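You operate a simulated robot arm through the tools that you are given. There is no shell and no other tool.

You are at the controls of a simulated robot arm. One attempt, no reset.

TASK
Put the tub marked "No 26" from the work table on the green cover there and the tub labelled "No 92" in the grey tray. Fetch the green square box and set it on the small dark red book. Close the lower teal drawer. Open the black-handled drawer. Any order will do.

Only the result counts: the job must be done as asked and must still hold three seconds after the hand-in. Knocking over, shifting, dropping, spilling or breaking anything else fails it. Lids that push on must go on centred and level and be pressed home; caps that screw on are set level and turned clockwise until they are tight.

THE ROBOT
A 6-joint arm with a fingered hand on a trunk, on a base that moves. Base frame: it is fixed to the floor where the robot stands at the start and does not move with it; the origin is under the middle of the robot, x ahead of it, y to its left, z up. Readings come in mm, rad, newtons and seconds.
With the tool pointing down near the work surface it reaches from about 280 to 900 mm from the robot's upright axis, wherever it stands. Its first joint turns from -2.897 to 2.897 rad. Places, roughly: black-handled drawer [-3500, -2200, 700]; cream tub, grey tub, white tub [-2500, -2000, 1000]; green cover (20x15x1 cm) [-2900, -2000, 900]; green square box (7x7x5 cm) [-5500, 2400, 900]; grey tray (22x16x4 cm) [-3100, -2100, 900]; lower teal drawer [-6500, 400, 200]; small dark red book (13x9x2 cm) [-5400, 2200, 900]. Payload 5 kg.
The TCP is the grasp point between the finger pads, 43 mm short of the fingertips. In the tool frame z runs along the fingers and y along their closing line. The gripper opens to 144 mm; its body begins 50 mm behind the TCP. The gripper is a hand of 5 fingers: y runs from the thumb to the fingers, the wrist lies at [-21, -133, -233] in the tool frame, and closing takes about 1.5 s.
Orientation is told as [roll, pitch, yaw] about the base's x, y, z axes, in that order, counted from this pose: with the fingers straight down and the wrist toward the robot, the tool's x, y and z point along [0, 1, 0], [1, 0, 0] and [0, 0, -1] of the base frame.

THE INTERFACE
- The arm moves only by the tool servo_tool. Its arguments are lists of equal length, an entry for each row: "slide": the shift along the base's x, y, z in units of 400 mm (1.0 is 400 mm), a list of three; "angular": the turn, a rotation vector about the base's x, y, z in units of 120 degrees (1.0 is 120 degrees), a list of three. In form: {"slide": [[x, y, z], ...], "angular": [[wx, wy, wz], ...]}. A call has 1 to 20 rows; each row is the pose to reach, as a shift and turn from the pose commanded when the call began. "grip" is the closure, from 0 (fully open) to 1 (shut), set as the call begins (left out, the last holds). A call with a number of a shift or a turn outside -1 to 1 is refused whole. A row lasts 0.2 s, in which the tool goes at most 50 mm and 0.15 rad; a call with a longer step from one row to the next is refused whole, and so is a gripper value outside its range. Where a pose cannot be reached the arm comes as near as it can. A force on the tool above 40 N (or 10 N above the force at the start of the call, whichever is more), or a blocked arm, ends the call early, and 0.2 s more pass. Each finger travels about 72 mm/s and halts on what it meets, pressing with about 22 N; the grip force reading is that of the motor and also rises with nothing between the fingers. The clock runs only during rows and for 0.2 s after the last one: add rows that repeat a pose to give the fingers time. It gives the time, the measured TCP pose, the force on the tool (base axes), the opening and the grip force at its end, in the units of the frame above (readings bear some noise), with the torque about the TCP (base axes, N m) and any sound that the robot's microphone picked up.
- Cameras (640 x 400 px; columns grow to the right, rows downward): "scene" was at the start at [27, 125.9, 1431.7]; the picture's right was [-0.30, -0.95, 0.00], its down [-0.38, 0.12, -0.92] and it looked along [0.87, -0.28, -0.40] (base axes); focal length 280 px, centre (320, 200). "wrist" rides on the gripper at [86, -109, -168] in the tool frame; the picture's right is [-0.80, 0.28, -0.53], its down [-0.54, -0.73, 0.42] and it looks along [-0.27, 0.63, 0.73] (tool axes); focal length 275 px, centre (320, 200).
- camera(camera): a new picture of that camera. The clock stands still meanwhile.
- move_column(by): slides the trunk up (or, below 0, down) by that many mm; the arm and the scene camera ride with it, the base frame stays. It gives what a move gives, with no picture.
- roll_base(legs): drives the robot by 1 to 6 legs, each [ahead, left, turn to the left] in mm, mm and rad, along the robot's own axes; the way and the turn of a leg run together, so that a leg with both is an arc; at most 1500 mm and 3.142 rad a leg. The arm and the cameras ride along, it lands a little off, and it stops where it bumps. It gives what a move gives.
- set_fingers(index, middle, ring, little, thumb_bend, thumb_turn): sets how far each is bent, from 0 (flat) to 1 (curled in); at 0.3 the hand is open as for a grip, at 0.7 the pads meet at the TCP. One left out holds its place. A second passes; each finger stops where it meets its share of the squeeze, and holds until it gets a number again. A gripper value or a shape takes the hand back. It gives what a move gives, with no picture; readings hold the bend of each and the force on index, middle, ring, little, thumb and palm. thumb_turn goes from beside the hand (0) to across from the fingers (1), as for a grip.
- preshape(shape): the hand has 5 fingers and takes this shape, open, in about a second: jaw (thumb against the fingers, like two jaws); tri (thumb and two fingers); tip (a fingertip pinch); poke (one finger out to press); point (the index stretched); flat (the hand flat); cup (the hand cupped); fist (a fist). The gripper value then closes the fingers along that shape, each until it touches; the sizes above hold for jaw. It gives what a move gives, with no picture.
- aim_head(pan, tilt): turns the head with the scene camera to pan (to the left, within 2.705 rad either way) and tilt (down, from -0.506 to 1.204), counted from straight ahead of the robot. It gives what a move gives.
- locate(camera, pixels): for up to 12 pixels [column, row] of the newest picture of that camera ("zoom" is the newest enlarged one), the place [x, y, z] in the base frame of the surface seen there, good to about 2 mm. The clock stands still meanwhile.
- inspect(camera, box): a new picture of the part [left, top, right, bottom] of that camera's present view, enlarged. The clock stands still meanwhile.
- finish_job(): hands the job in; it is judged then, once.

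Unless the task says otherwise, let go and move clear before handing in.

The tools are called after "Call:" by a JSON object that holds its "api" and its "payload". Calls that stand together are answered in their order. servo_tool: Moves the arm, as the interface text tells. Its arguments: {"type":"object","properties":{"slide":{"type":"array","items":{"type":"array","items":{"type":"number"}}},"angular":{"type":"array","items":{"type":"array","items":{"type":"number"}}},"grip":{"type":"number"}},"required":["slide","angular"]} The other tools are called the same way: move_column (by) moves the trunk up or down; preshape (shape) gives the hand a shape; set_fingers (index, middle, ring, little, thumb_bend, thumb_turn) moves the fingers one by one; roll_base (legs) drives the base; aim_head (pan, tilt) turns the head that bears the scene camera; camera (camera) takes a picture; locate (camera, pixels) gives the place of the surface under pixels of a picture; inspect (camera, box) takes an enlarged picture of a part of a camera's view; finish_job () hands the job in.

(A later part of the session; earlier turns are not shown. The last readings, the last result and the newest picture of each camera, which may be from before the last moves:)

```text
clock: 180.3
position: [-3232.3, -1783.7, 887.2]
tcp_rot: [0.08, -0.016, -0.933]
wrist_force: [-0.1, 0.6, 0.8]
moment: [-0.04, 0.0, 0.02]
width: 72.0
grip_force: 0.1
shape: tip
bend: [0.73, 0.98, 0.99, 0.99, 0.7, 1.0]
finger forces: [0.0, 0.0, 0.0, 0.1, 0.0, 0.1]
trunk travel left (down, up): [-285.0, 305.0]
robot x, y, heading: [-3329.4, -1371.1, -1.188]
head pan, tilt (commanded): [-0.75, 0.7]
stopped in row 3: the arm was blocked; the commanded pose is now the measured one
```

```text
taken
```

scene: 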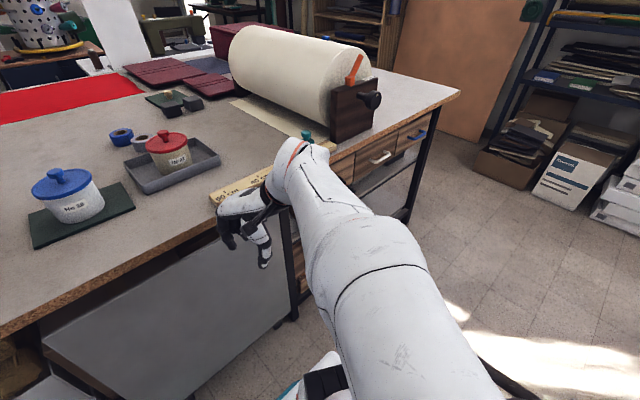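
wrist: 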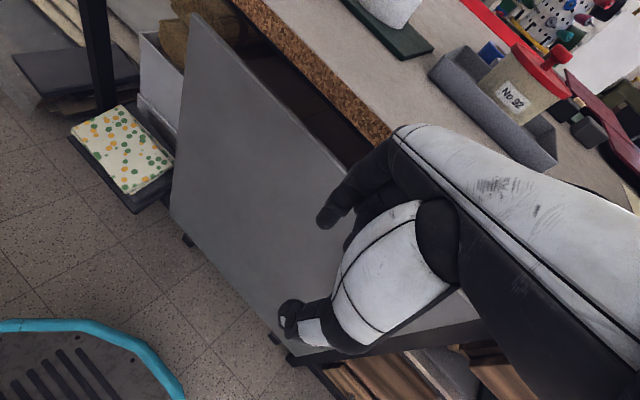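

Blocked again. The wrist joint at (300,165) looks close to the table edge; I'll check its height against the table top.

Call:
{"api": "locate", "payload": {"camera": "scene", "pixels": [[300, 170], [290, 150], [280, 180], [275, 195], [310, 190], [330, 180], [350, 215], [300, 230], [380, 250], [265, 205], [318, 150], [240, 205]]}}

Call:
{"api": "inspect", "payload": {"camera": "scene", "box": [200, 120, 360, 280]}}

Call:
{"api": "camera", "payload": {"camera": "wrist"}}

```text
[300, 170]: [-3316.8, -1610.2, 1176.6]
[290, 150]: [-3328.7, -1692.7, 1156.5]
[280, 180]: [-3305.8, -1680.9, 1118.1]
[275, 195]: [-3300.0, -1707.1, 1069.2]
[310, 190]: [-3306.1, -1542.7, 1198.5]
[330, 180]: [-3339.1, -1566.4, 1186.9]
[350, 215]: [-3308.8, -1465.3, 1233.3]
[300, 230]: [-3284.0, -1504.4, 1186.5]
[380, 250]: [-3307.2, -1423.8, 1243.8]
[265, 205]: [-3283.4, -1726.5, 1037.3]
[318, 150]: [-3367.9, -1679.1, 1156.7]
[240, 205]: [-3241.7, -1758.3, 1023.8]
```

```text
2.50 times, centred on (280, 200) of scene
```

zoom: 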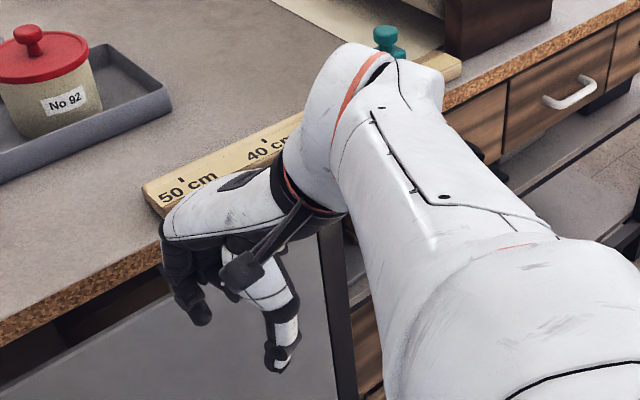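

```text
taken
```

wrist: 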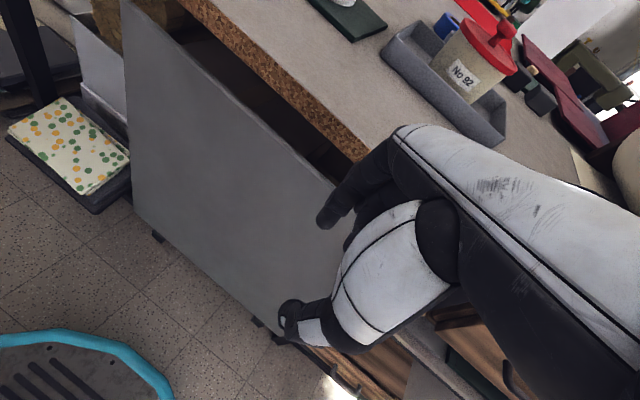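

The forearm is well above the table (z≥1070); the block comes from the elbow folding against the robot's own neck. I'll back the base off 140 mm to give the arm room to extend.

Call:
{"api": "roll_base", "payload": {"legs": [[-140, 0, 0]]}}

Call:
{"api": "servo_tool", "payload": {"slide": [[0.03, -0.08, 0], [0.06, -0.16, 0], [0.08, -0.22, 0], [0.08, -0.22, 0]], "angular": [[0, 0, 0], [0, 0, 0], [0, 0, 0], [0, 0, 0]]}}

```text
clock: 181.6
position: [-3284.3, -1655.8, 887.9]
tcp_rot: [0.08, -0.016, -0.936]
wrist_force: [0.5, -0.9, -0.7]
moment: [0.02, -0.01, -0.01]
width: 71.8
grip_force: 0.1
shape: tip
bend: [0.73, 0.98, 0.99, 0.99, 0.7, 1.0]
finger forces: [0.0, 0.1, 0.1, 0.0, 0.0, 0.0]
trunk travel left (down, up): [-285.0, 305.0]
robot x, y, heading: [-3380.9, -1242.3, -1.194]
head pan, tilt (commanded): [-0.75, 0.7]
```

```text
clock: 182.6
position: [-3251.1, -1741.0, 886.7]
tcp_rot: [0.081, -0.016, -0.936]
wrist_force: [-0.5, 0.0, 0.0]
moment: [-0.01, -0.01, 0.0]
width: 72.1
grip_force: 0.0
shape: tip
bend: [0.73, 0.98, 0.99, 0.99, 0.7, 1.0]
finger forces: [0.1, 0.0, 0.2, 0.1, 0.0, 0.1]
trunk travel left (down, up): [-285.0, 305.0]
robot x, y, heading: [-3378.4, -1243.7, -1.194]
head pan, tilt (commanded): [-0.75, 0.7]
```

Now there's room. Swinging the hand to the right in front of the drawers while pitching it up toward horizontal.

Call:
{"api": "servo_tool", "payload": {"slide": [[-0.08, -0.01, 0], [-0.17, -0.02, 0], [-0.26, -0.035, 0], [-0.35, -0.05, 0], [-0.44, -0.065, 0], [-0.53, -0.08, 0], [-0.62, -0.1, 0], [-0.672, -0.111, 0], [-0.672, -0.111, 0]], "angular": [[-0.05, -0.0253, -0.0094], [-0.1, -0.0507, -0.0188], [-0.15, -0.076, -0.0282], [-0.2, -0.1013, -0.0376], [-0.25, -0.1267, -0.047], [-0.3, -0.152, -0.0564], [-0.35, -0.1774, -0.0658], [-0.4, -0.2027, -0.0752], [-0.4, -0.2027, -0.0752]]}}

Call:
{"api": "camera", "payload": {"camera": "scene"}}

Call:
{"api": "camera", "payload": {"camera": "wrist"}}

```text
clock: 184.6
position: [-3524.1, -1789.3, 892.2]
tcp_rot: [-0.024, -0.945, -1.056]
wrist_force: [-0.4, 0.1, -0.3]
moment: [0.03, 0.0, 0.01]
width: 71.8
grip_force: 0.1
shape: tip
bend: [0.73, 0.98, 0.99, 0.99, 0.7, 1.0]
finger forces: [0.0, 0.0, 0.0, 0.1, 0.1, 0.1]
out of reach, approached as far as the arm can: row 8, 9
trunk travel left (down, up): [-285.0, 305.0]
robot x, y, heading: [-3378.3, -1243.5, -1.193]
head pan, tilt (commanded): [-0.75, 0.7]
```

```text
taken
```

scene: 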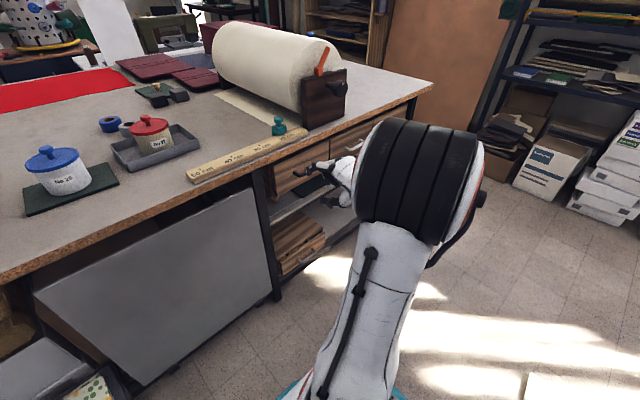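

```text
taken
```

wrist: 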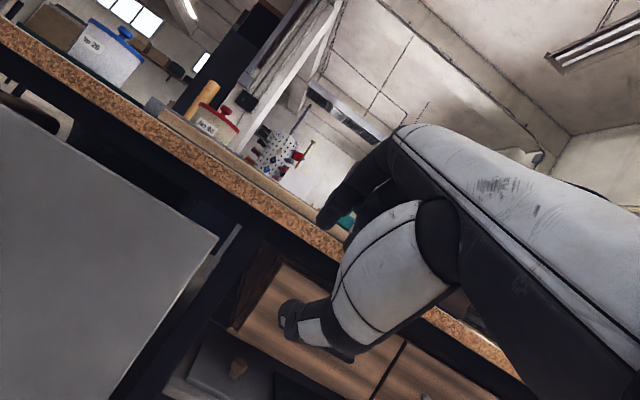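

The hand now points forward-down in front of the drawers. Continuing: lower to the handle's height, shift right and finish the pitch to horizontal.

Call:
{"api": "servo_tool", "payload": {"slide": [[-0.02, 0, -0.05], [-0.05, -0.01, -0.1], [-0.09, -0.02, -0.15], [-0.13, -0.04, -0.2], [-0.17, -0.06, -0.25], [-0.21, -0.08, -0.29], [-0.25, -0.1, -0.32], [-0.29, -0.11, -0.35], [-0.33, -0.12, -0.37], [-0.33, -0.12, -0.37]], "angular": [[-0.0294, -0.0149, -0.0055], [-0.0588, -0.0298, -0.0111], [-0.0882, -0.0447, -0.0166], [-0.1176, -0.0596, -0.0221], [-0.147, -0.0745, -0.0277], [-0.1764, -0.0894, -0.0332], [-0.2058, -0.1043, -0.0387], [-0.2352, -0.1192, -0.0443], [-0.2646, -0.1341, -0.0498], [-0.2646, -0.1341, -0.0498]]}}

Call:
{"api": "camera", "payload": {"camera": "scene"}}

Call:
{"api": "camera", "payload": {"camera": "wrist"}}

```text
clock: 186.8
position: [-3789.5, -1951.8, 718.9]
tcp_rot: [-2.222, -1.563, 1.035]
wrist_force: [-0.5, 0.6, 6.7]
moment: [0.55, 0.37, 0.05]
width: 72.2
grip_force: 0.1
shape: tip
bend: [0.73, 0.98, 0.99, 0.99, 0.7, 1.0]
finger forces: [0.1, 0.1, 0.0, 0.0, 0.0, 0.1]
out of reach, approached as far as the arm can: row 1, 2, 3, 4, 5, 6, 7, 8, 9, 10
trunk travel left (down, up): [-285.0, 305.0]
robot x, y, heading: [-3380.9, -1246.9, -1.194]
head pan, tilt (commanded): [-0.75, 0.7]
```

```text
taken
```

scene: 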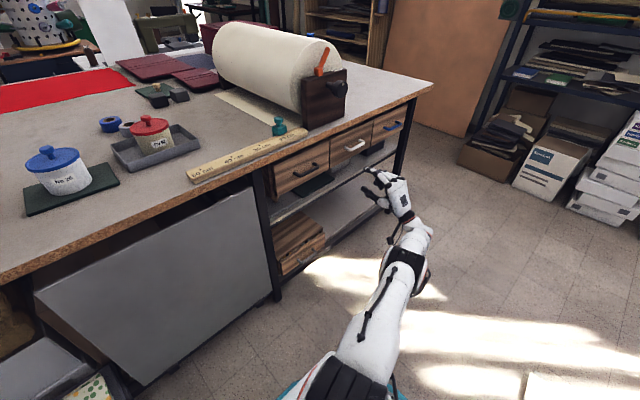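

```text
taken
```

wrist: 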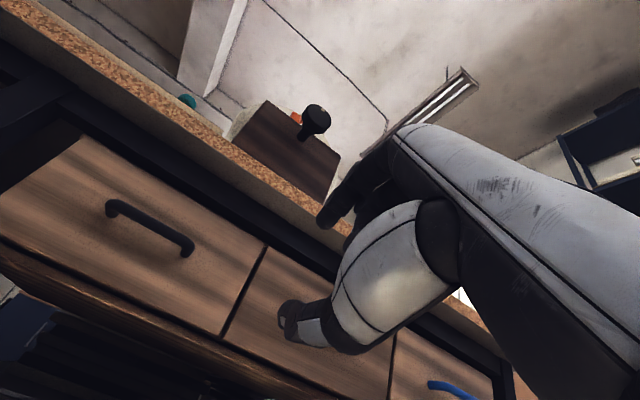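

The hand reached the wanted orientation (pointing straight at the drawer, fingers up) but settled at u≈1411, in front of the white handle. The wrist view shows the black handle at (150,225). I'll shift the base left by 140 mm so the hand faces the black handle.

Call:
{"api": "roll_base", "payload": {"legs": [[0, 140, 0]]}}

Call:
{"api": "camera", "payload": {"camera": "wrist"}}

Call:
{"api": "camera", "payload": {"camera": "scene"}}

```text
clock: 188.1
position: [-3658.5, -1899.9, 712.4]
tcp_rot: [-1.564, -1.571, 0.381]
wrist_force: [0.1, 0.3, 0.1]
moment: [0.0, -0.01, 0.0]
width: 72.0
grip_force: 0.0
shape: tip
bend: [0.73, 0.98, 0.99, 0.99, 0.7, 1.0]
finger forces: [0.1, 0.0, 0.0, 0.0, 0.1, 0.1]
trunk travel left (down, up): [-285.0, 305.0]
robot x, y, heading: [-3247.5, -1194.1, -1.191]
head pan, tilt (commanded): [-0.75, 0.7]
```

```text
taken
```

wrist: 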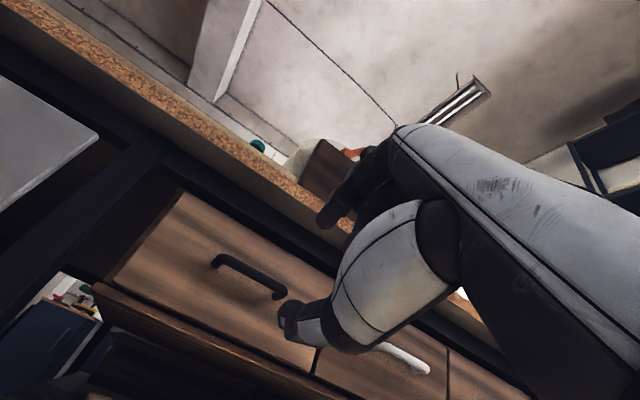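

```text
taken
```

scene: 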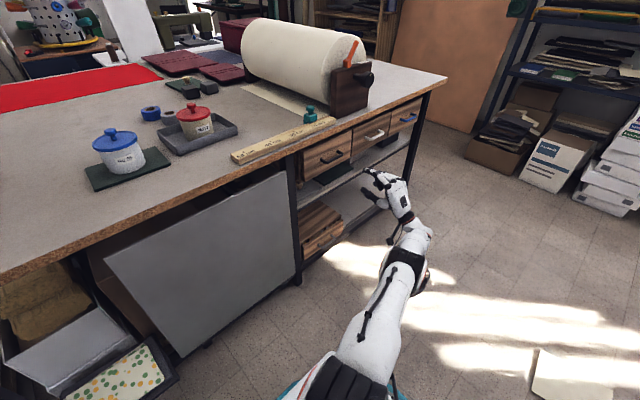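

Force is zero and the TCP is at u≈1270, z 712. The black handle spans (213,262)–(285,293) in the wrist view; locating it precisely.

Call:
{"api": "inspect", "payload": {"camera": "wrist", "box": [150, 200, 350, 340]}}

Call:
{"api": "locate", "payload": {"camera": "wrist", "pixels": [[216, 259], [225, 258], [235, 264], [250, 272], [265, 281], [280, 291], [285, 285], [220, 240], [250, 255], [250, 290], [280, 150], [180, 230]]}}

```text
2.86 times, centred on (250, 270) of wrist
```

zoom: 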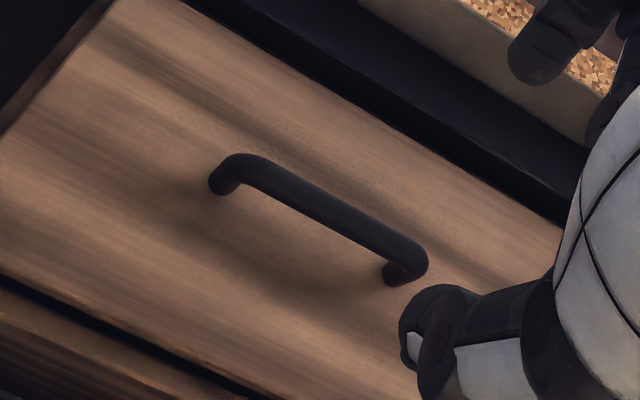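

```text
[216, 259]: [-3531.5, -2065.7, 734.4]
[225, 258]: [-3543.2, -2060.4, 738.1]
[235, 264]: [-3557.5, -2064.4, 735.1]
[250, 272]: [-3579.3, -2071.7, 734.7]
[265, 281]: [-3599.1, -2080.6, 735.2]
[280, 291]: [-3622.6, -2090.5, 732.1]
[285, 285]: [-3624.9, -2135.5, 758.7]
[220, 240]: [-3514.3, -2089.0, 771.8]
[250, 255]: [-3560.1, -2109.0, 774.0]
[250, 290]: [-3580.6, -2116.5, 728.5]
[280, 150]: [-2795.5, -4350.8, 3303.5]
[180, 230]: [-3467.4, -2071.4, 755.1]
```

Handle bar centre is about (-3581,-2076,737), 34 mm off the front. I'll approach in two stages; first to ~45 mm short of the grasp point.

Call:
{"api": "servo_tool", "payload": {"slide": [[0.012, 0.002, 0.03], [0.03, -0.045, 0.0625], [0.06, -0.12, 0.0625], [0.09, -0.195, 0.0625], [0.115, -0.255, 0.0625], [0.1335, -0.2965, 0.0625], [0.1335, -0.2965, 0.0625]], "angular": [[0, 0, 0], [0, 0, 0], [0, 0, 0], [0, 0, 0], [0, 0, 0], [0, 0, 0], [0, 0, 0]]}}

Call:
{"api": "camera", "payload": {"camera": "wrist"}}

Call:
{"api": "inspect", "payload": {"camera": "scene", "box": [280, 120, 440, 240]}}

```text
clock: 189.7
position: [-3593.5, -2000.7, 748.9]
tcp_rot: [-1.311, -1.57, 0.126]
wrist_force: [-0.6, -0.2, -0.1]
moment: [-0.02, 0.01, -0.06]
width: 71.9
grip_force: 0.1
shape: tip
bend: [0.73, 0.98, 0.99, 0.99, 0.7, 1.0]
finger forces: [0.0, 0.1, 0.1, 0.0, 0.0, 0.1]
out of reach, approached as far as the arm can: row 1, 4, 5, 6, 7
trunk travel left (down, up): [-285.0, 305.0]
robot x, y, heading: [-3246.8, -1191.6, -1.189]
head pan, tilt (commanded): [-0.75, 0.7]
```

```text
taken
```

wrist: 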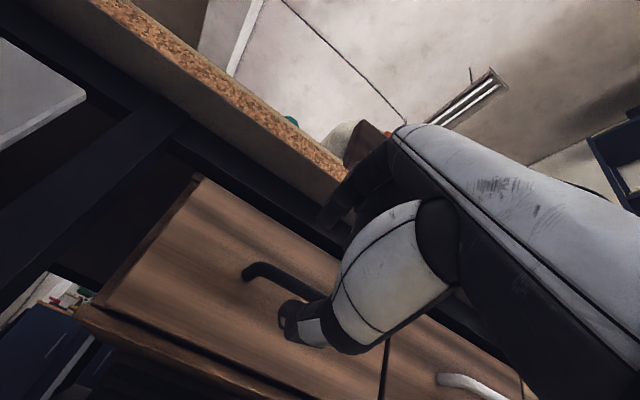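

```text
3.33 times, centred on (360, 180) of scene
```

zoom: 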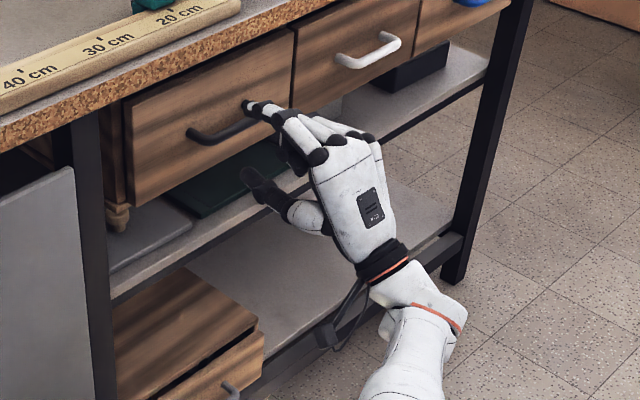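

The arm is at its reach limit at out≈57. I'll draw the hand back ~95 mm, drive the base forward 100 mm, then finish the approach by arm.

Call:
{"api": "servo_tool", "payload": {"slide": [[-0.03, 0.06, -0.01], [-0.07, 0.13, -0.02], [-0.11, 0.19, -0.03], [-0.124, 0.206, -0.03], [-0.124, 0.206, -0.03]], "angular": [[0, 0, 0], [0, 0, 0], [0, 0, 0], [0, 0, 0], [0, 0, 0]]}}

Call:
{"api": "roll_base", "payload": {"legs": [[100, 0, 0]]}}

Call:
{"api": "camera", "payload": {"camera": "wrist"}}

Call:
{"api": "inspect", "payload": {"camera": "scene", "box": [280, 120, 440, 240]}}

```text
clock: 190.9
position: [-3645.8, -1920.2, 734.1]
tcp_rot: [-1.809, -1.57, 0.627]
wrist_force: [-0.1, -0.2, 0.5]
moment: [-0.02, -0.04, 0.03]
width: 72.2
grip_force: 0.0
shape: tip
bend: [0.73, 0.98, 0.99, 0.99, 0.7, 1.0]
finger forces: [0.1, 0.1, 0.0, 0.0, 0.0, 0.1]
out of reach, approached as far as the arm can: row 3, 4, 5
trunk travel left (down, up): [-285.0, 305.0]
robot x, y, heading: [-3249.6, -1188.1, -1.189]
head pan, tilt (commanded): [-0.75, 0.7]
```

```text
clock: 192.1
position: [-3606.7, -2014.4, 734.4]
tcp_rot: [-2.006, -1.571, 0.825]
wrist_force: [-0.2, -0.3, -0.1]
moment: [-0.01, -0.06, -0.01]
width: 72.0
grip_force: 0.0
shape: tip
bend: [0.73, 0.98, 0.99, 0.99, 0.7, 1.0]
finger forces: [0.0, 0.0, 0.0, 0.0, 0.0, 0.0]
trunk travel left (down, up): [-285.0, 305.0]
robot x, y, heading: [-3213.6, -1281.1, -1.187]
head pan, tilt (commanded): [-0.75, 0.7]
```

```text
taken
```

wrist: 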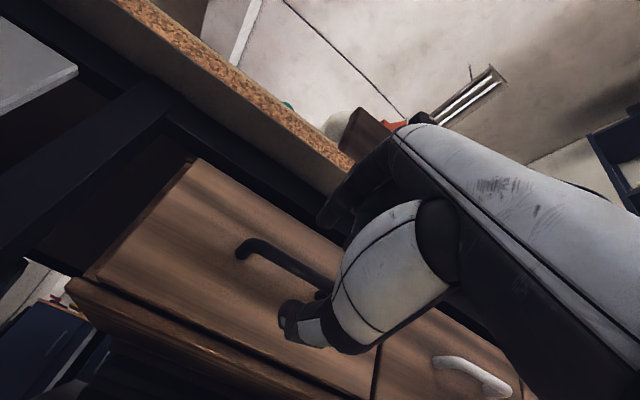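

```text
3.33 times, centred on (360, 180) of scene
```

zoom: 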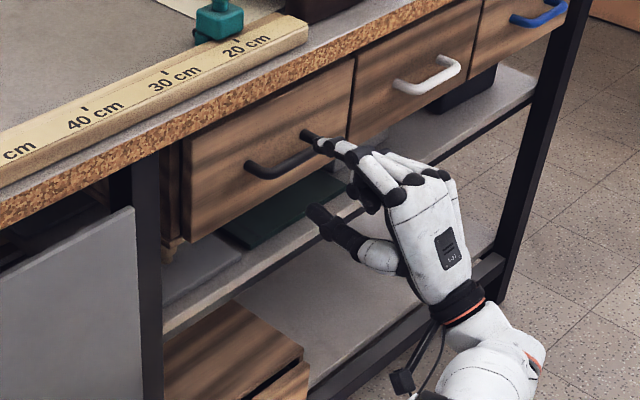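

TCP is now at u≈1265, out≈49, z 734, straight in front of the bar's middle. Advancing 53 mm in small steps so the bar sits inside the open pinch.

Call:
{"api": "servo_tool", "payload": {"slide": [[0.01, -0.025, 0.003], [0.02, -0.05, 0.006], [0.03, -0.075, 0.006], [0.038, -0.095, 0.006], [0.045, -0.112, 0.006], [0.05, -0.123, 0.006], [0.05, -0.123, 0.006]], "angular": [[0, 0, 0], [0, 0, 0], [0, 0, 0], [0, 0, 0], [0, 0, 0], [0, 0, 0], [0, 0, 0]]}}

Call:
{"api": "camera", "payload": {"camera": "wrist"}}

Call:
{"api": "inspect", "payload": {"camera": "scene", "box": [290, 120, 410, 220]}}

```text
clock: 193.7
position: [-3584.3, -2059.7, 740.3]
tcp_rot: [-1.794, -1.572, 0.611]
wrist_force: [0.1, -0.3, 0.6]
moment: [0.03, 0.01, -0.01]
width: 71.9
grip_force: 0.1
shape: tip
bend: [0.73, 0.98, 0.99, 0.99, 0.7, 1.0]
finger forces: [0.0, 0.1, 0.1, 0.0, 0.1, 0.1]
out of reach, approached as far as the arm can: row 5, 6, 7
trunk travel left (down, up): [-285.0, 305.0]
robot x, y, heading: [-3211.5, -1283.2, -1.188]
head pan, tilt (commanded): [-0.75, 0.7]
```

```text
taken
```

wrist: 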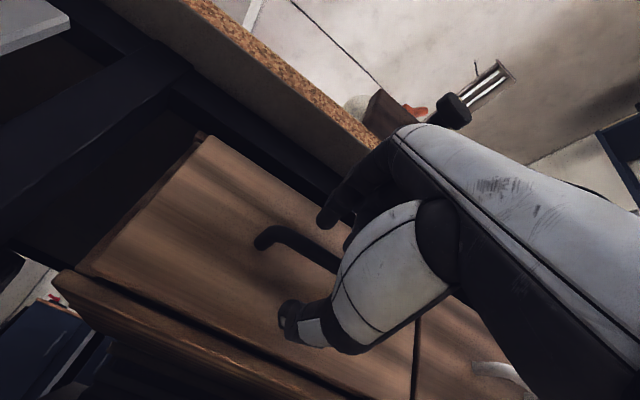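

```text
4.00 times, centred on (350, 170) of scene
```

zoom: 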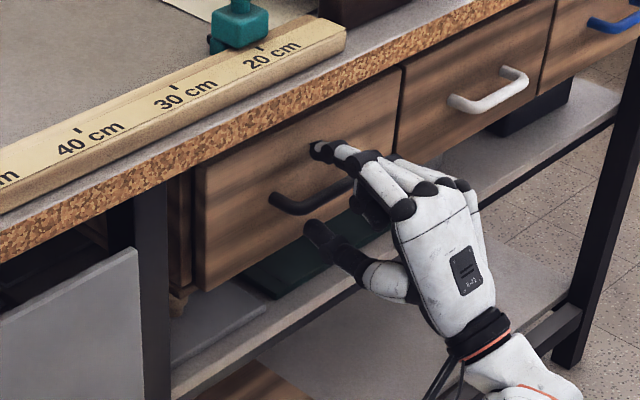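

The bar lies between index (320,150) and thumb (315,230) in the zoom, ~20 mm past the TCP. Closing the pinch on it.

Call:
{"api": "servo_tool", "payload": {"slide": [[0, 0, 0], [0, 0, 0], [0, 0, 0], [0, 0, 0], [0, 0, 0], [0, 0, 0], [0, 0, 0]], "angular": [[0, 0, 0], [0, 0, 0], [0, 0, 0], [0, 0, 0], [0, 0, 0], [0, 0, 0], [0, 0, 0]], "grip": 1.0}}

Call:
{"api": "inspect", "payload": {"camera": "wrist", "box": [210, 170, 400, 370]}}

Call:
{"api": "inspect", "payload": {"camera": "scene", "box": [290, 120, 410, 220]}}

```text
clock: 195.3
position: [-3584.5, -2060.0, 738.6]
tcp_rot: [-1.86, -1.57, 0.678]
wrist_force: [-0.9, -1.5, -1.2]
moment: [0.03, -0.05, -0.07]
width: 3.9
grip_force: 21.7
shape: tip
bend: [0.7, 1.0, 1.0, 1.0, 0.72, 1.0]
finger forces: [19.9, 0.0, 0.1, 0.1, 19.6, 0.0]
trunk travel left (down, up): [-285.0, 305.0]
robot x, y, heading: [-3212.8, -1281.8, -1.187]
head pan, tilt (commanded): [-0.75, 0.7]
```

```text
2.00 times, centred on (305, 270) of wrist
```

zoom: 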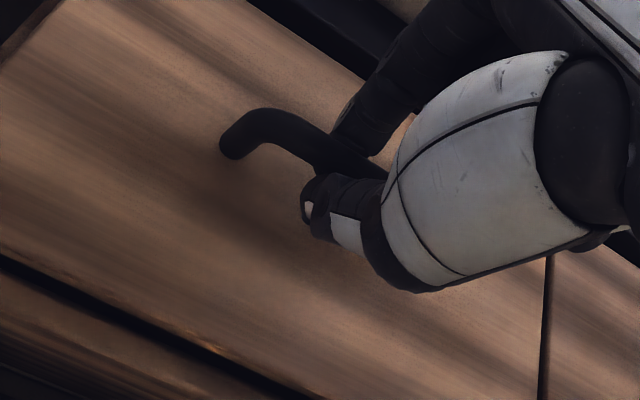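

```text
4.00 times, centred on (350, 170) of scene
```

zoom: 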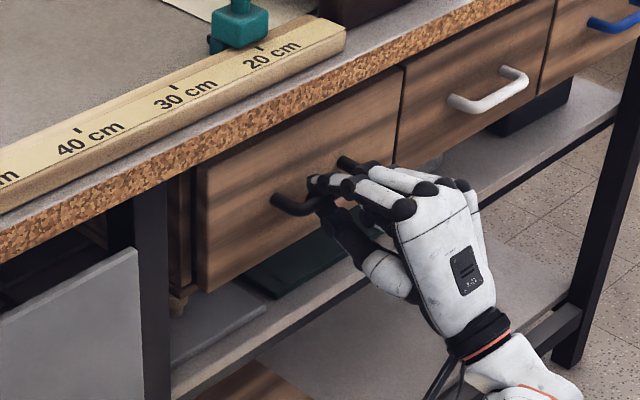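

Firm grip on the bar (about 20 N each side). Pulling the drawer straight out, first with the arm about 50 mm in small steps.

Call:
{"api": "servo_tool", "payload": {"slide": [[-0.009, 0.023, 0], [-0.019, 0.046, 0], [-0.028, 0.07, 0], [-0.038, 0.093, 0], [-0.047, 0.116, 0], [-0.047, 0.116, 0]], "angular": [[0, 0, 0], [0, 0, 0], [0, 0, 0], [0, 0, 0], [0, 0, 0], [0, 0, 0]]}}

Call:
{"api": "inspect", "payload": {"camera": "scene", "box": [290, 120, 410, 220]}}

```text
clock: 196.7
position: [-3603.4, -2016.8, 739.3]
tcp_rot: [-1.877, -1.569, 0.697]
wrist_force: [12.1, 3.3, 2.8]
moment: [-0.04, -0.02, 0.2]
width: 4.2
grip_force: 22.0
shape: tip
bend: [0.7, 1.0, 1.0, 1.0, 0.72, 1.0]
finger forces: [21.6, 0.0, 0.0, 0.0, 18.9, 0.0]
trunk travel left (down, up): [-285.0, 305.0]
robot x, y, heading: [-3208.6, -1283.9, -1.189]
head pan, tilt (commanded): [-0.75, 0.7]
```

```text
4.00 times, centred on (350, 170) of scene
```

zoom: 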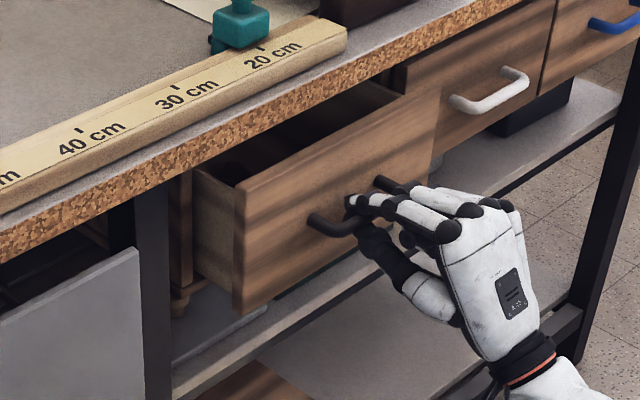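

The drawer slides out nicely (about 47 mm so far). I'll ease the sideways load by a millimetre and continue the pull by driving the base straight back 100 mm.

Call:
{"api": "servo_tool", "payload": {"slide": [[0.004, 0.002, 0], [0.004, 0.002, 0]], "angular": [[0, 0, 0], [0, 0, 0]]}}

Call:
{"api": "roll_base", "payload": {"legs": [[-100, 0, 0]]}}

Call:
{"api": "camera", "payload": {"camera": "scene"}}

```text
clock: 197.3
position: [-3603.9, -2015.4, 739.8]
tcp_rot: [-1.896, -1.569, 0.719]
wrist_force: [13.7, 3.7, 3.8]
moment: [-0.04, -0.03, 0.3]
width: 4.1
grip_force: 22.5
shape: tip
bend: [0.7, 1.0, 1.0, 1.0, 0.72, 1.0]
finger forces: [21.9, 0.0, 0.0, 0.0, 18.8, 0.0]
out of reach, approached as far as the arm can: row 1, 2
trunk travel left (down, up): [-285.0, 305.0]
robot x, y, heading: [-3215.3, -1284.2, -1.191]
head pan, tilt (commanded): [-0.75, 0.7]
```

```text
clock: 198.4
position: [-3642.2, -1921.4, 738.7]
tcp_rot: [-1.812, -1.569, 0.632]
wrist_force: [10.6, 3.8, 2.3]
moment: [-0.05, -0.01, 0.23]
width: 4.3
grip_force: 22.3
shape: tip
bend: [0.7, 1.0, 1.0, 1.0, 0.72, 1.0]
finger forces: [21.5, 0.1, 0.0, 0.0, 19.0, 0.1]
trunk travel left (down, up): [-285.0, 305.0]
robot x, y, heading: [-3250.2, -1185.6, -1.187]
head pan, tilt (commanded): [-0.75, 0.7]
```

```text
taken
```

scene: 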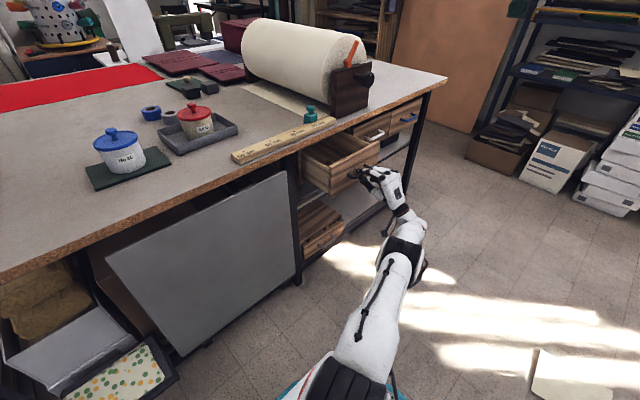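

The drawer is out about 150 mm. I'd like more; I'll check the floor behind the robot for room.

Call:
{"api": "aim_head", "payload": {"pan": 2.6, "tilt": 1.0}}

Call:
{"api": "camera", "payload": {"camera": "scene"}}

Call:
{"api": "aim_head", "payload": {"pan": -2.6, "tilt": 1.0}}

Call:
{"api": "camera", "payload": {"camera": "scene"}}

```text
clock: 201.3
position: [-3643.1, -1921.9, 738.1]
tcp_rot: [-1.766, -1.568, 0.589]
wrist_force: [10.2, 3.5, 2.0]
moment: [-0.05, -0.02, 0.23]
width: 4.8
grip_force: 21.6
shape: tip
bend: [0.7, 1.0, 1.0, 1.0, 0.72, 1.0]
finger forces: [21.4, 0.0, 0.1, 0.0, 18.8, 0.1]
trunk travel left (down, up): [-285.0, 305.0]
robot x, y, heading: [-3246.5, -1191.0, -1.188]
head pan, tilt (commanded): [2.601, 1.0]
```

```text
taken
```

scene: 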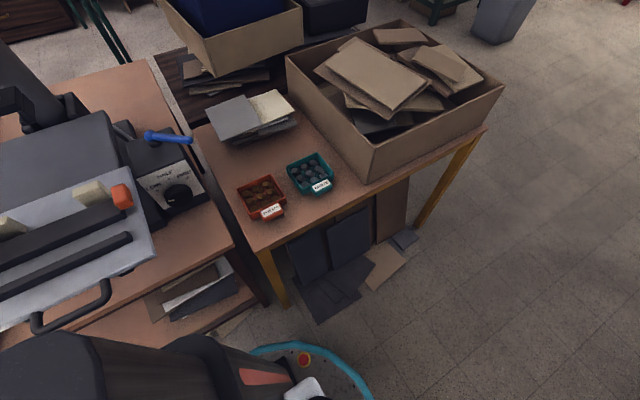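

```text
clock: 205.3
position: [-3642.3, -1923.2, 739.0]
tcp_rot: [-1.829, -1.568, 0.648]
wrist_force: [8.6, 5.3, 1.8]
moment: [0.02, 0.01, 0.27]
width: 4.4
grip_force: 22.4
shape: tip
bend: [0.7, 1.0, 1.0, 1.0, 0.72, 1.0]
finger forces: [20.8, 0.0, 0.0, 0.1, 18.7, 0.1]
trunk travel left (down, up): [-285.0, 305.0]
robot x, y, heading: [-3252.9, -1194.1, -1.191]
head pan, tilt (commanded): [-2.601, 1.0]
```

```text
taken
```

scene: 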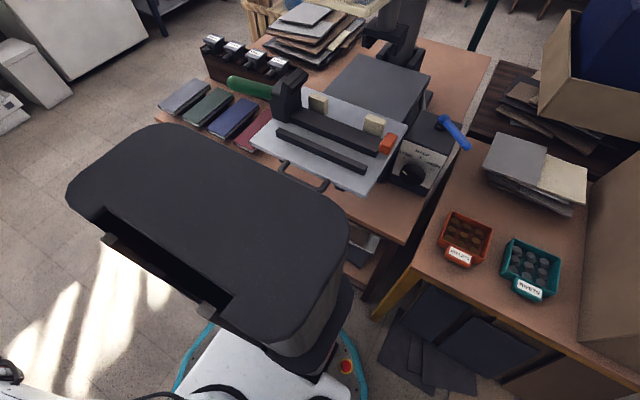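

Call:
{"api": "locate", "payload": {"camera": "scene", "pixels": [[385, 350], [400, 385], [440, 390], [395, 330], [375, 310], [350, 340], [200, 350], [362, 372], [340, 250], [300, 190], [380, 300], [160, 300]]}}

```text
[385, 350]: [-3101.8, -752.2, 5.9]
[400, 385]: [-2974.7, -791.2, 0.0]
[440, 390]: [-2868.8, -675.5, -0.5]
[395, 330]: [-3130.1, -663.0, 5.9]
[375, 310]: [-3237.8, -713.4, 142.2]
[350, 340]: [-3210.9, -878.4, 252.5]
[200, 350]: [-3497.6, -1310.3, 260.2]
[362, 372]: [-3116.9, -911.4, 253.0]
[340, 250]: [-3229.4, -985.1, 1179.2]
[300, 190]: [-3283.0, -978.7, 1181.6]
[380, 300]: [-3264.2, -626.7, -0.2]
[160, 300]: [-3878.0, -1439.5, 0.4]
```

Call:
{"api": "locate", "payload": {"camera": "scene", "pixels": [[405, 238], [355, 215], [375, 300], [420, 270], [320, 185], [305, 172], [285, 165], [250, 130], [170, 115], [340, 320], [110, 240], [345, 290]]}}

```text
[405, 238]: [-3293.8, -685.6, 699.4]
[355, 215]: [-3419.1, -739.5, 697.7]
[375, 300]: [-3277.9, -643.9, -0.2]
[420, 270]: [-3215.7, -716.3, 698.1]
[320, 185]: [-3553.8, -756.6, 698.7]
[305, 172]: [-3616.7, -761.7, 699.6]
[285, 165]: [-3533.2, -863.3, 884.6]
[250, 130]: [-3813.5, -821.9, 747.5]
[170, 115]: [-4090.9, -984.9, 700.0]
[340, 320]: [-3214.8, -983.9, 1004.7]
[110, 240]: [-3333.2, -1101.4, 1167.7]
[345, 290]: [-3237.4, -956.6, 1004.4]
```

There's about 150 mm of free floor behind the base. Backing another 80 mm to open the drawer to ~230 mm.

Call:
{"api": "roll_base", "payload": {"legs": [[-80, 0, 0]]}}

Call:
{"api": "aim_head", "payload": {"pan": -0.75, "tilt": 0.7}}

Call:
{"api": "camera", "payload": {"camera": "scene"}}

Call:
{"api": "inspect", "payload": {"camera": "scene", "box": [270, 100, 450, 240]}}

```text
clock: 206.4
position: [-3672.5, -1848.1, 738.7]
tcp_rot: [-1.847, -1.57, 0.666]
wrist_force: [5.4, 1.3, 1.8]
moment: [-0.05, 0.0, 0.13]
width: 4.4
grip_force: 21.7
shape: tip
bend: [0.7, 1.0, 1.0, 1.0, 0.73, 1.0]
finger forces: [20.6, 0.0, 0.1, 0.0, 18.6, 0.0]
trunk travel left (down, up): [-285.0, 305.0]
robot x, y, heading: [-3277.6, -1113.5, -1.189]
head pan, tilt (commanded): [-2.601, 1.0]
```

```text
clock: 208.2
position: [-3672.6, -1848.2, 738.8]
tcp_rot: [-1.816, -1.571, 0.637]
wrist_force: [5.4, 1.5, 1.9]
moment: [-0.01, 0.0, 0.1]
width: 4.7
grip_force: 21.9
shape: tip
bend: [0.7, 1.0, 1.0, 1.0, 0.73, 1.0]
finger forces: [20.3, 0.0, 0.0, 0.0, 18.5, 0.1]
trunk travel left (down, up): [-285.0, 305.0]
robot x, y, heading: [-3279.0, -1119.6, -1.19]
head pan, tilt (commanded): [-0.75, 0.7]
```

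```text
taken
```

scene: 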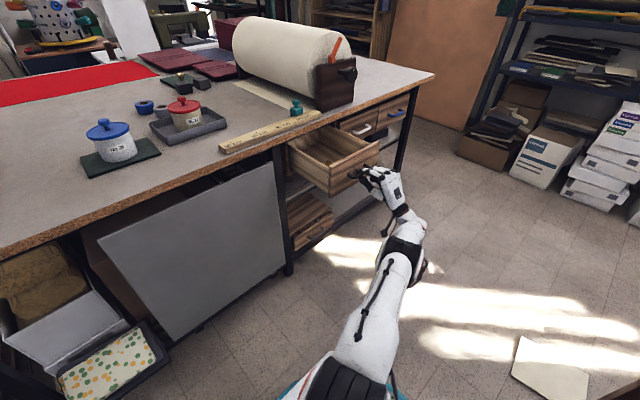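

```text
2.86 times, centred on (360, 170) of scene
```

zoom: 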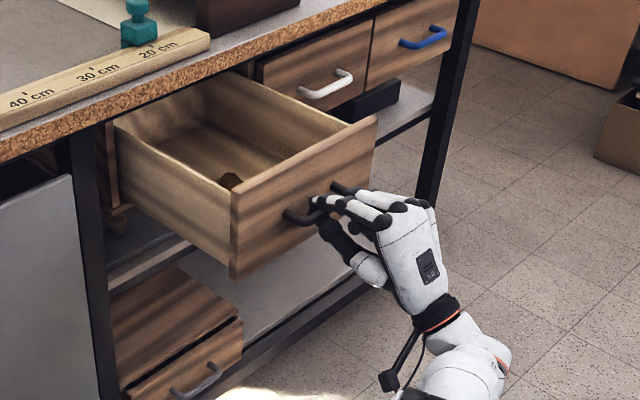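

The drawer is open about 230 mm. I'll pull another ~30 mm with the arm to see if it has more travel, watching the force.

Call:
{"api": "servo_tool", "payload": {"slide": [[-0.008, 0.019, 0], [-0.015, 0.037, 0], [-0.023, 0.056, 0], [-0.03, 0.074, 0], [-0.03, 0.074, 0]], "angular": [[0, 0, 0], [0, 0, 0], [0, 0, 0], [0, 0, 0], [0, 0, 0]]}}

Call:
{"api": "inspect", "payload": {"camera": "scene", "box": [270, 100, 450, 240]}}

```text
clock: 209.4
position: [-3693.9, -1823.5, 736.7]
tcp_rot: [-2.803, -1.57, 1.625]
wrist_force: [1.7, 2.4, 3.2]
moment: [-0.04, -0.02, 0.0]
width: 4.2
grip_force: 22.1
shape: tip
bend: [0.7, 1.0, 1.0, 1.0, 0.73, 1.0]
finger forces: [0.6, 0.1, 0.0, 0.0, 0.0, 0.1]
out of reach, approached as far as the arm can: row 2, 3, 4, 5
trunk travel left (down, up): [-285.0, 305.0]
robot x, y, heading: [-3281.9, -1110.8, -1.187]
head pan, tilt (commanded): [-0.75, 0.7]
```

```text
2.86 times, centred on (360, 170) of scene
```

zoom: 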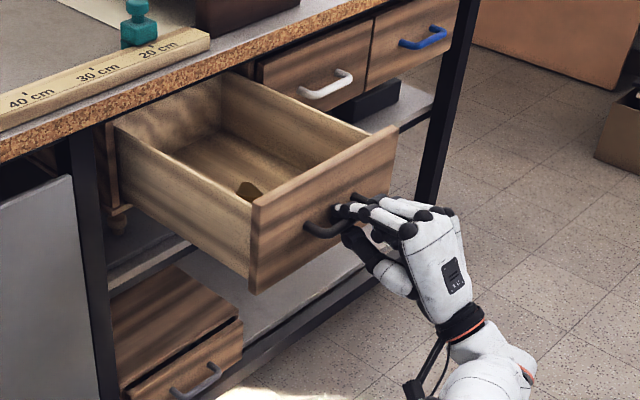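

The drawer is out ~255 mm. Releasing the handle: opening the pinch, then backing the base slightly so the fingertips clear the bar.

Call:
{"api": "servo_tool", "payload": {"slide": [[0, 0, 0], [0, 0, 0], [0, 0, 0], [0, 0, 0], [0, 0, 0]], "angular": [[0, 0, 0], [0, 0, 0], [0, 0, 0], [0, 0, 0], [0, 0, 0]], "grip": 0.4}}

Call:
{"api": "inspect", "payload": {"camera": "scene", "box": [300, 130, 420, 230]}}

Call:
{"api": "camera", "payload": {"camera": "wrist"}}

```text
clock: 210.6
position: [-3692.0, -1823.7, 737.1]
tcp_rot: [-2.446, -1.573, 1.266]
wrist_force: [0.3, -0.6, -0.4]
moment: [0.02, -0.01, 0.01]
width: 86.2
grip_force: 0.0
shape: tip
bend: [0.3, 0.98, 0.99, 0.99, 0.66, 1.0]
finger forces: [0.1, 0.0, 0.0, 0.0, 0.0, 0.0]
trunk travel left (down, up): [-285.0, 305.0]
robot x, y, heading: [-3278.2, -1117.0, -1.19]
head pan, tilt (commanded): [-0.75, 0.7]
```

```text
4.00 times, centred on (360, 180) of scene
```

zoom: 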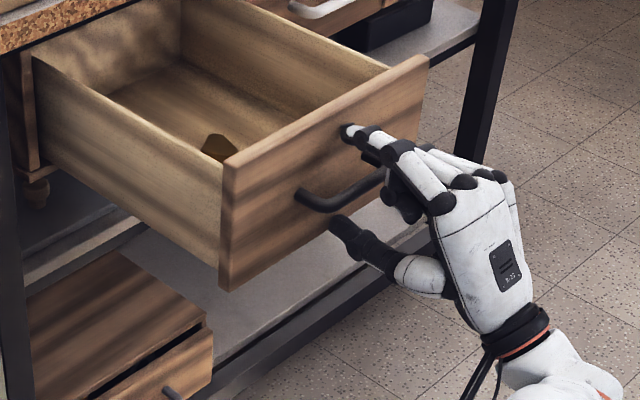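

```text
taken
```

wrist: 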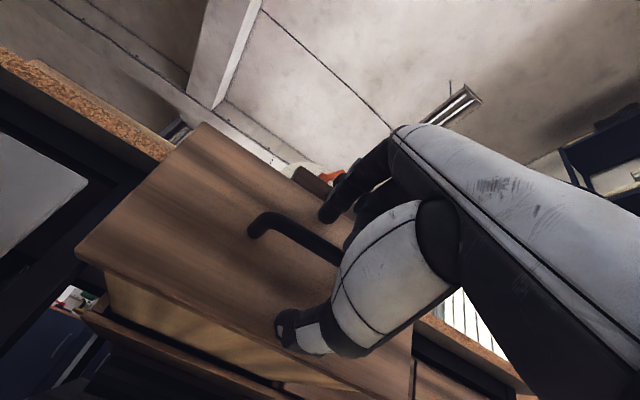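

Fingers are open around the bar. Backing the base 45 mm to clear it.

Call:
{"api": "roll_base", "payload": {"legs": [[-45, 0, 0]]}}

Call:
{"api": "inspect", "payload": {"camera": "scene", "box": [270, 100, 450, 240]}}

Call:
{"api": "camera", "payload": {"camera": "wrist"}}

```text
clock: 211.5
position: [-3709.7, -1780.9, 737.0]
tcp_rot: [-2.558, -1.573, 1.38]
wrist_force: [-0.2, -0.3, 0.5]
moment: [0.0, -0.04, -0.03]
width: 86.0
grip_force: 0.1
shape: tip
bend: [0.3, 0.98, 0.99, 0.99, 0.66, 1.0]
finger forces: [0.0, 0.0, 0.0, 0.0, 0.0, 0.1]
trunk travel left (down, up): [-285.0, 305.0]
robot x, y, heading: [-3299.3, -1072.8, -1.188]
head pan, tilt (commanded): [-0.75, 0.7]
```

```text
2.86 times, centred on (360, 170) of scene
```

zoom: 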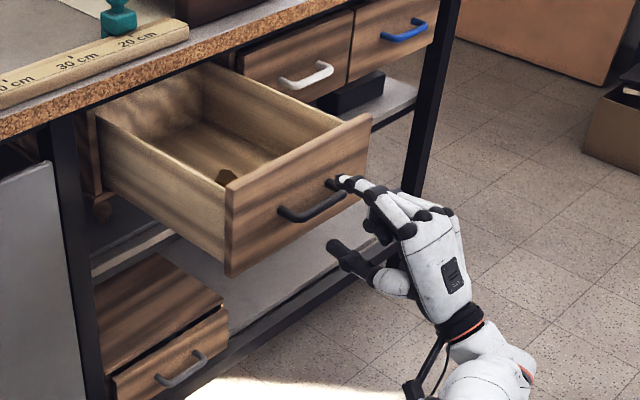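

```text
taken
```

wrist: 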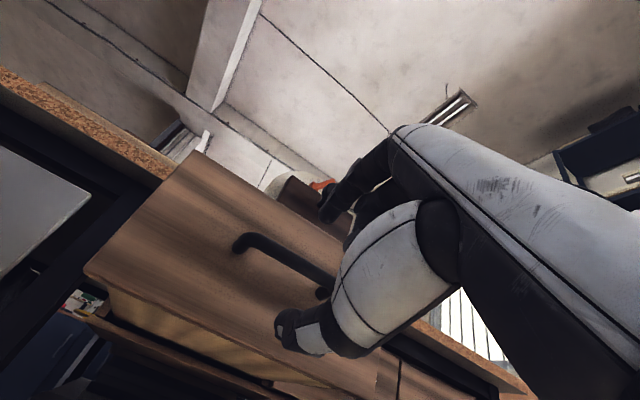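

The drawer stays open and the hand is clear. Now I'll bring the arm back to a travel pose: tool down, swung in toward the robot and raised.

Call:
{"api": "servo_tool", "payload": {"slide": [[0.01, 0.03, 0.04], [0.03, 0.06, 0.08], [0.06, 0.09, 0.12], [0.1, 0.12, 0.16], [0.14, 0.14, 0.2], [0.18, 0.16, 0.24], [0.22, 0.18, 0.28], [0.26, 0.195, 0.32], [0.3, 0.21, 0.36], [0.34, 0.22, 0.4], [0.38, 0.23, 0.44], [0.42, 0.24, 0.48], [0.46, 0.25, 0.51], [0.508, 0.264, 0.5325], [0.508, 0.264, 0.5325]], "angular": [[0.0545, 0.0014, -0.0193], [0.109, 0.0028, -0.0386], [0.1636, 0.0042, -0.0579], [0.2181, 0.0055, -0.0772], [0.2726, 0.0069, -0.0965], [0.3271, 0.0083, -0.1158], [0.3817, 0.0097, -0.1351], [0.4362, 0.0111, -0.1544], [0.4907, 0.0125, -0.1737], [0.5452, 0.0139, -0.193], [0.5997, 0.0152, -0.2123], [0.6543, 0.0166, -0.2316], [0.7088, 0.018, -0.2509], [0.7633, 0.0194, -0.2702], [0.7633, 0.0194, -0.2702]]}}

Call:
{"api": "camera", "payload": {"camera": "scene"}}

```text
clock: 214.7
position: [-3506.1, -1676.3, 949.9]
tcp_rot: [0.007, 0.0, -1.906]
wrist_force: [0.1, -0.4, 0.5]
moment: [0.03, 0.02, -0.02]
width: 86.3
grip_force: 0.2
shape: tip
bend: [0.29, 0.98, 0.99, 0.99, 0.66, 1.0]
finger forces: [0.0, 0.0, 0.1, 0.1, 0.0, 0.1]
out of reach, approached as far as the arm can: row 1, 2, 3
trunk travel left (down, up): [-285.0, 305.0]
robot x, y, heading: [-3299.9, -1073.1, -1.185]
head pan, tilt (commanded): [-0.75, 0.7]
```

```text
taken
```

scene: 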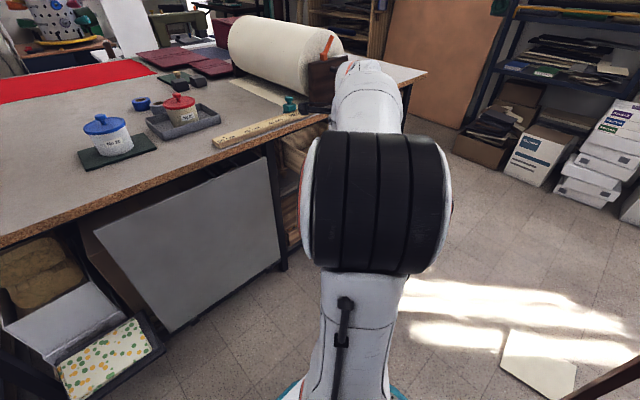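

Arm is back in a tool-down pose. Now I'll look for a route to the teal drawer (around (-6500,400)) and the bench with the green box (around (-5500,2400)).

Call:
{"api": "aim_head", "payload": {"pan": -1.9, "tilt": 0.35}}

Call:
{"api": "camera", "payload": {"camera": "scene"}}

Call:
{"api": "aim_head", "payload": {"pan": -2.65, "tilt": 0.3}}

Call:
{"api": "camera", "payload": {"camera": "scene"}}

```text
clock: 216.1
position: [-3505.8, -1676.4, 950.3]
tcp_rot: [0.006, -0.001, -1.905]
wrist_force: [0.8, -0.5, -0.8]
moment: [0.01, -0.02, 0.02]
width: 86.2
grip_force: 0.0
shape: tip
bend: [0.29, 0.98, 0.99, 0.99, 0.66, 1.0]
finger forces: [0.1, 0.1, 0.0, 0.0, 0.1, 0.1]
trunk travel left (down, up): [-285.0, 305.0]
robot x, y, heading: [-3298.6, -1073.8, -1.187]
head pan, tilt (commanded): [-1.901, 0.351]
```

```text
taken
```

scene: 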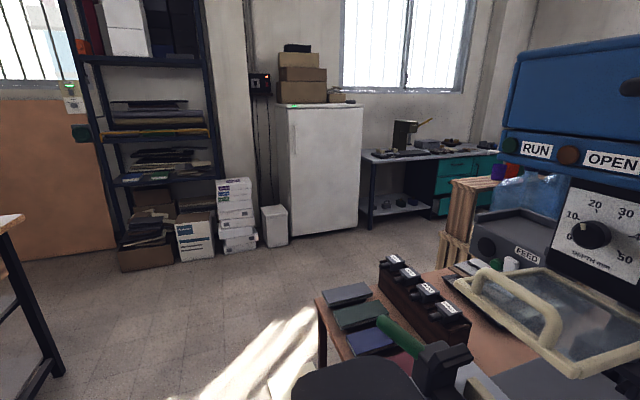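

```text
clock: 217.2
position: [-3506.1, -1676.7, 950.5]
tcp_rot: [0.008, 0.0, -1.906]
wrist_force: [0.0, 0.0, -0.3]
moment: [0.01, 0.02, 0.0]
width: 86.3
grip_force: 0.0
shape: tip
bend: [0.29, 0.98, 0.99, 0.99, 0.66, 1.0]
finger forces: [0.0, 0.0, 0.0, 0.0, 0.0, 0.1]
trunk travel left (down, up): [-285.0, 305.0]
robot x, y, heading: [-3295.3, -1070.1, -1.191]
head pan, tilt (commanded): [-2.649, 0.3]
```

```text
taken
```

scene: 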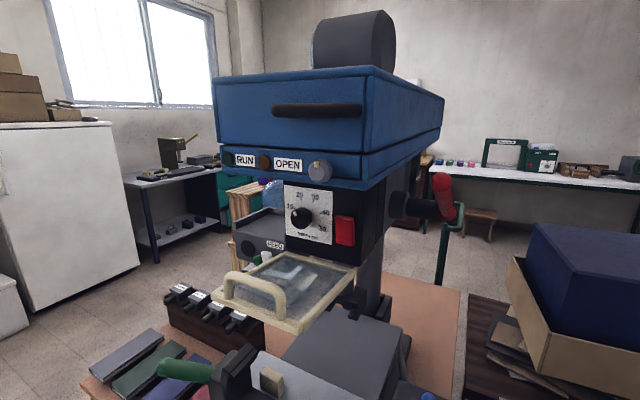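

The teal drawers are visible in the first view at (460,185), under a bench by the window; the floor past the end of the table leads there. I'll re-aim and locate points.

Call:
{"api": "aim_head", "payload": {"pan": -2.05, "tilt": 0.35}}

Call:
{"api": "camera", "payload": {"camera": "scene"}}

Call:
{"api": "inspect", "payload": {"camera": "scene", "box": [200, 100, 460, 270]}}

```text
clock: 218.2
position: [-3507.0, -1676.4, 950.4]
tcp_rot: [0.009, 0.002, -1.906]
wrist_force: [-0.4, 0.4, 0.2]
moment: [0.0, -0.01, 0.0]
width: 86.3
grip_force: 0.1
shape: tip
bend: [0.29, 0.98, 0.99, 0.99, 0.66, 1.0]
finger forces: [0.1, 0.0, 0.0, 0.0, 0.1, 0.0]
trunk travel left (down, up): [-285.0, 305.0]
robot x, y, heading: [-3299.7, -1070.7, -1.19]
head pan, tilt (commanded): [-2.051, 0.351]
```

```text
taken
```

scene: 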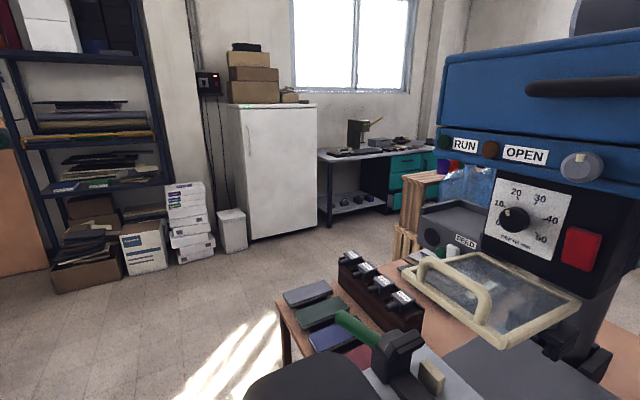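

```text
2.35 times, centred on (330, 185) of scene
```

zoom: 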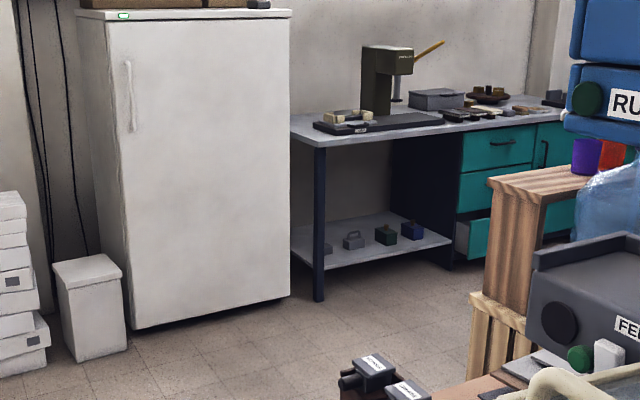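

The lower teal drawer at (475,238) in the zoom is visibly pulled out. Locating the drawer, the crates in front and floor points.

Call:
{"api": "locate", "payload": {"camera": "zoom", "pixels": [[478, 240], [462, 235], [500, 190], [480, 150], [318, 290], [450, 255], [510, 250], [485, 350], [132, 325], [285, 300], [400, 310], [495, 235]]}}

Call:
{"api": "inspect", "payload": {"camera": "scene", "box": [370, 130, 470, 240]}}

```text
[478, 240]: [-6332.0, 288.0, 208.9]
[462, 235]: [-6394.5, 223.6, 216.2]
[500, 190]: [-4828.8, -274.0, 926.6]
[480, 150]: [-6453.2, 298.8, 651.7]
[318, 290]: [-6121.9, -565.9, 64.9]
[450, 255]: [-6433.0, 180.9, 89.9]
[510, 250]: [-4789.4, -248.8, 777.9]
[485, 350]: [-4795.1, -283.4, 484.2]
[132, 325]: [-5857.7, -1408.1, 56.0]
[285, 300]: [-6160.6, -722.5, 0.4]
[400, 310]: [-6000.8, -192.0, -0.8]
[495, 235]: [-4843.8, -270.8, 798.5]
```

```text
3.64 times, centred on (420, 185) of scene
```

zoom: 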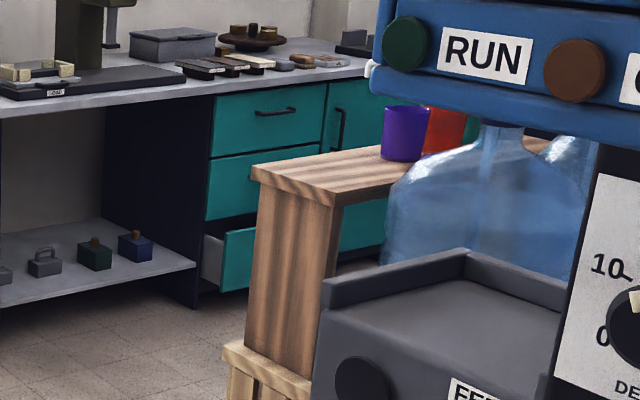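

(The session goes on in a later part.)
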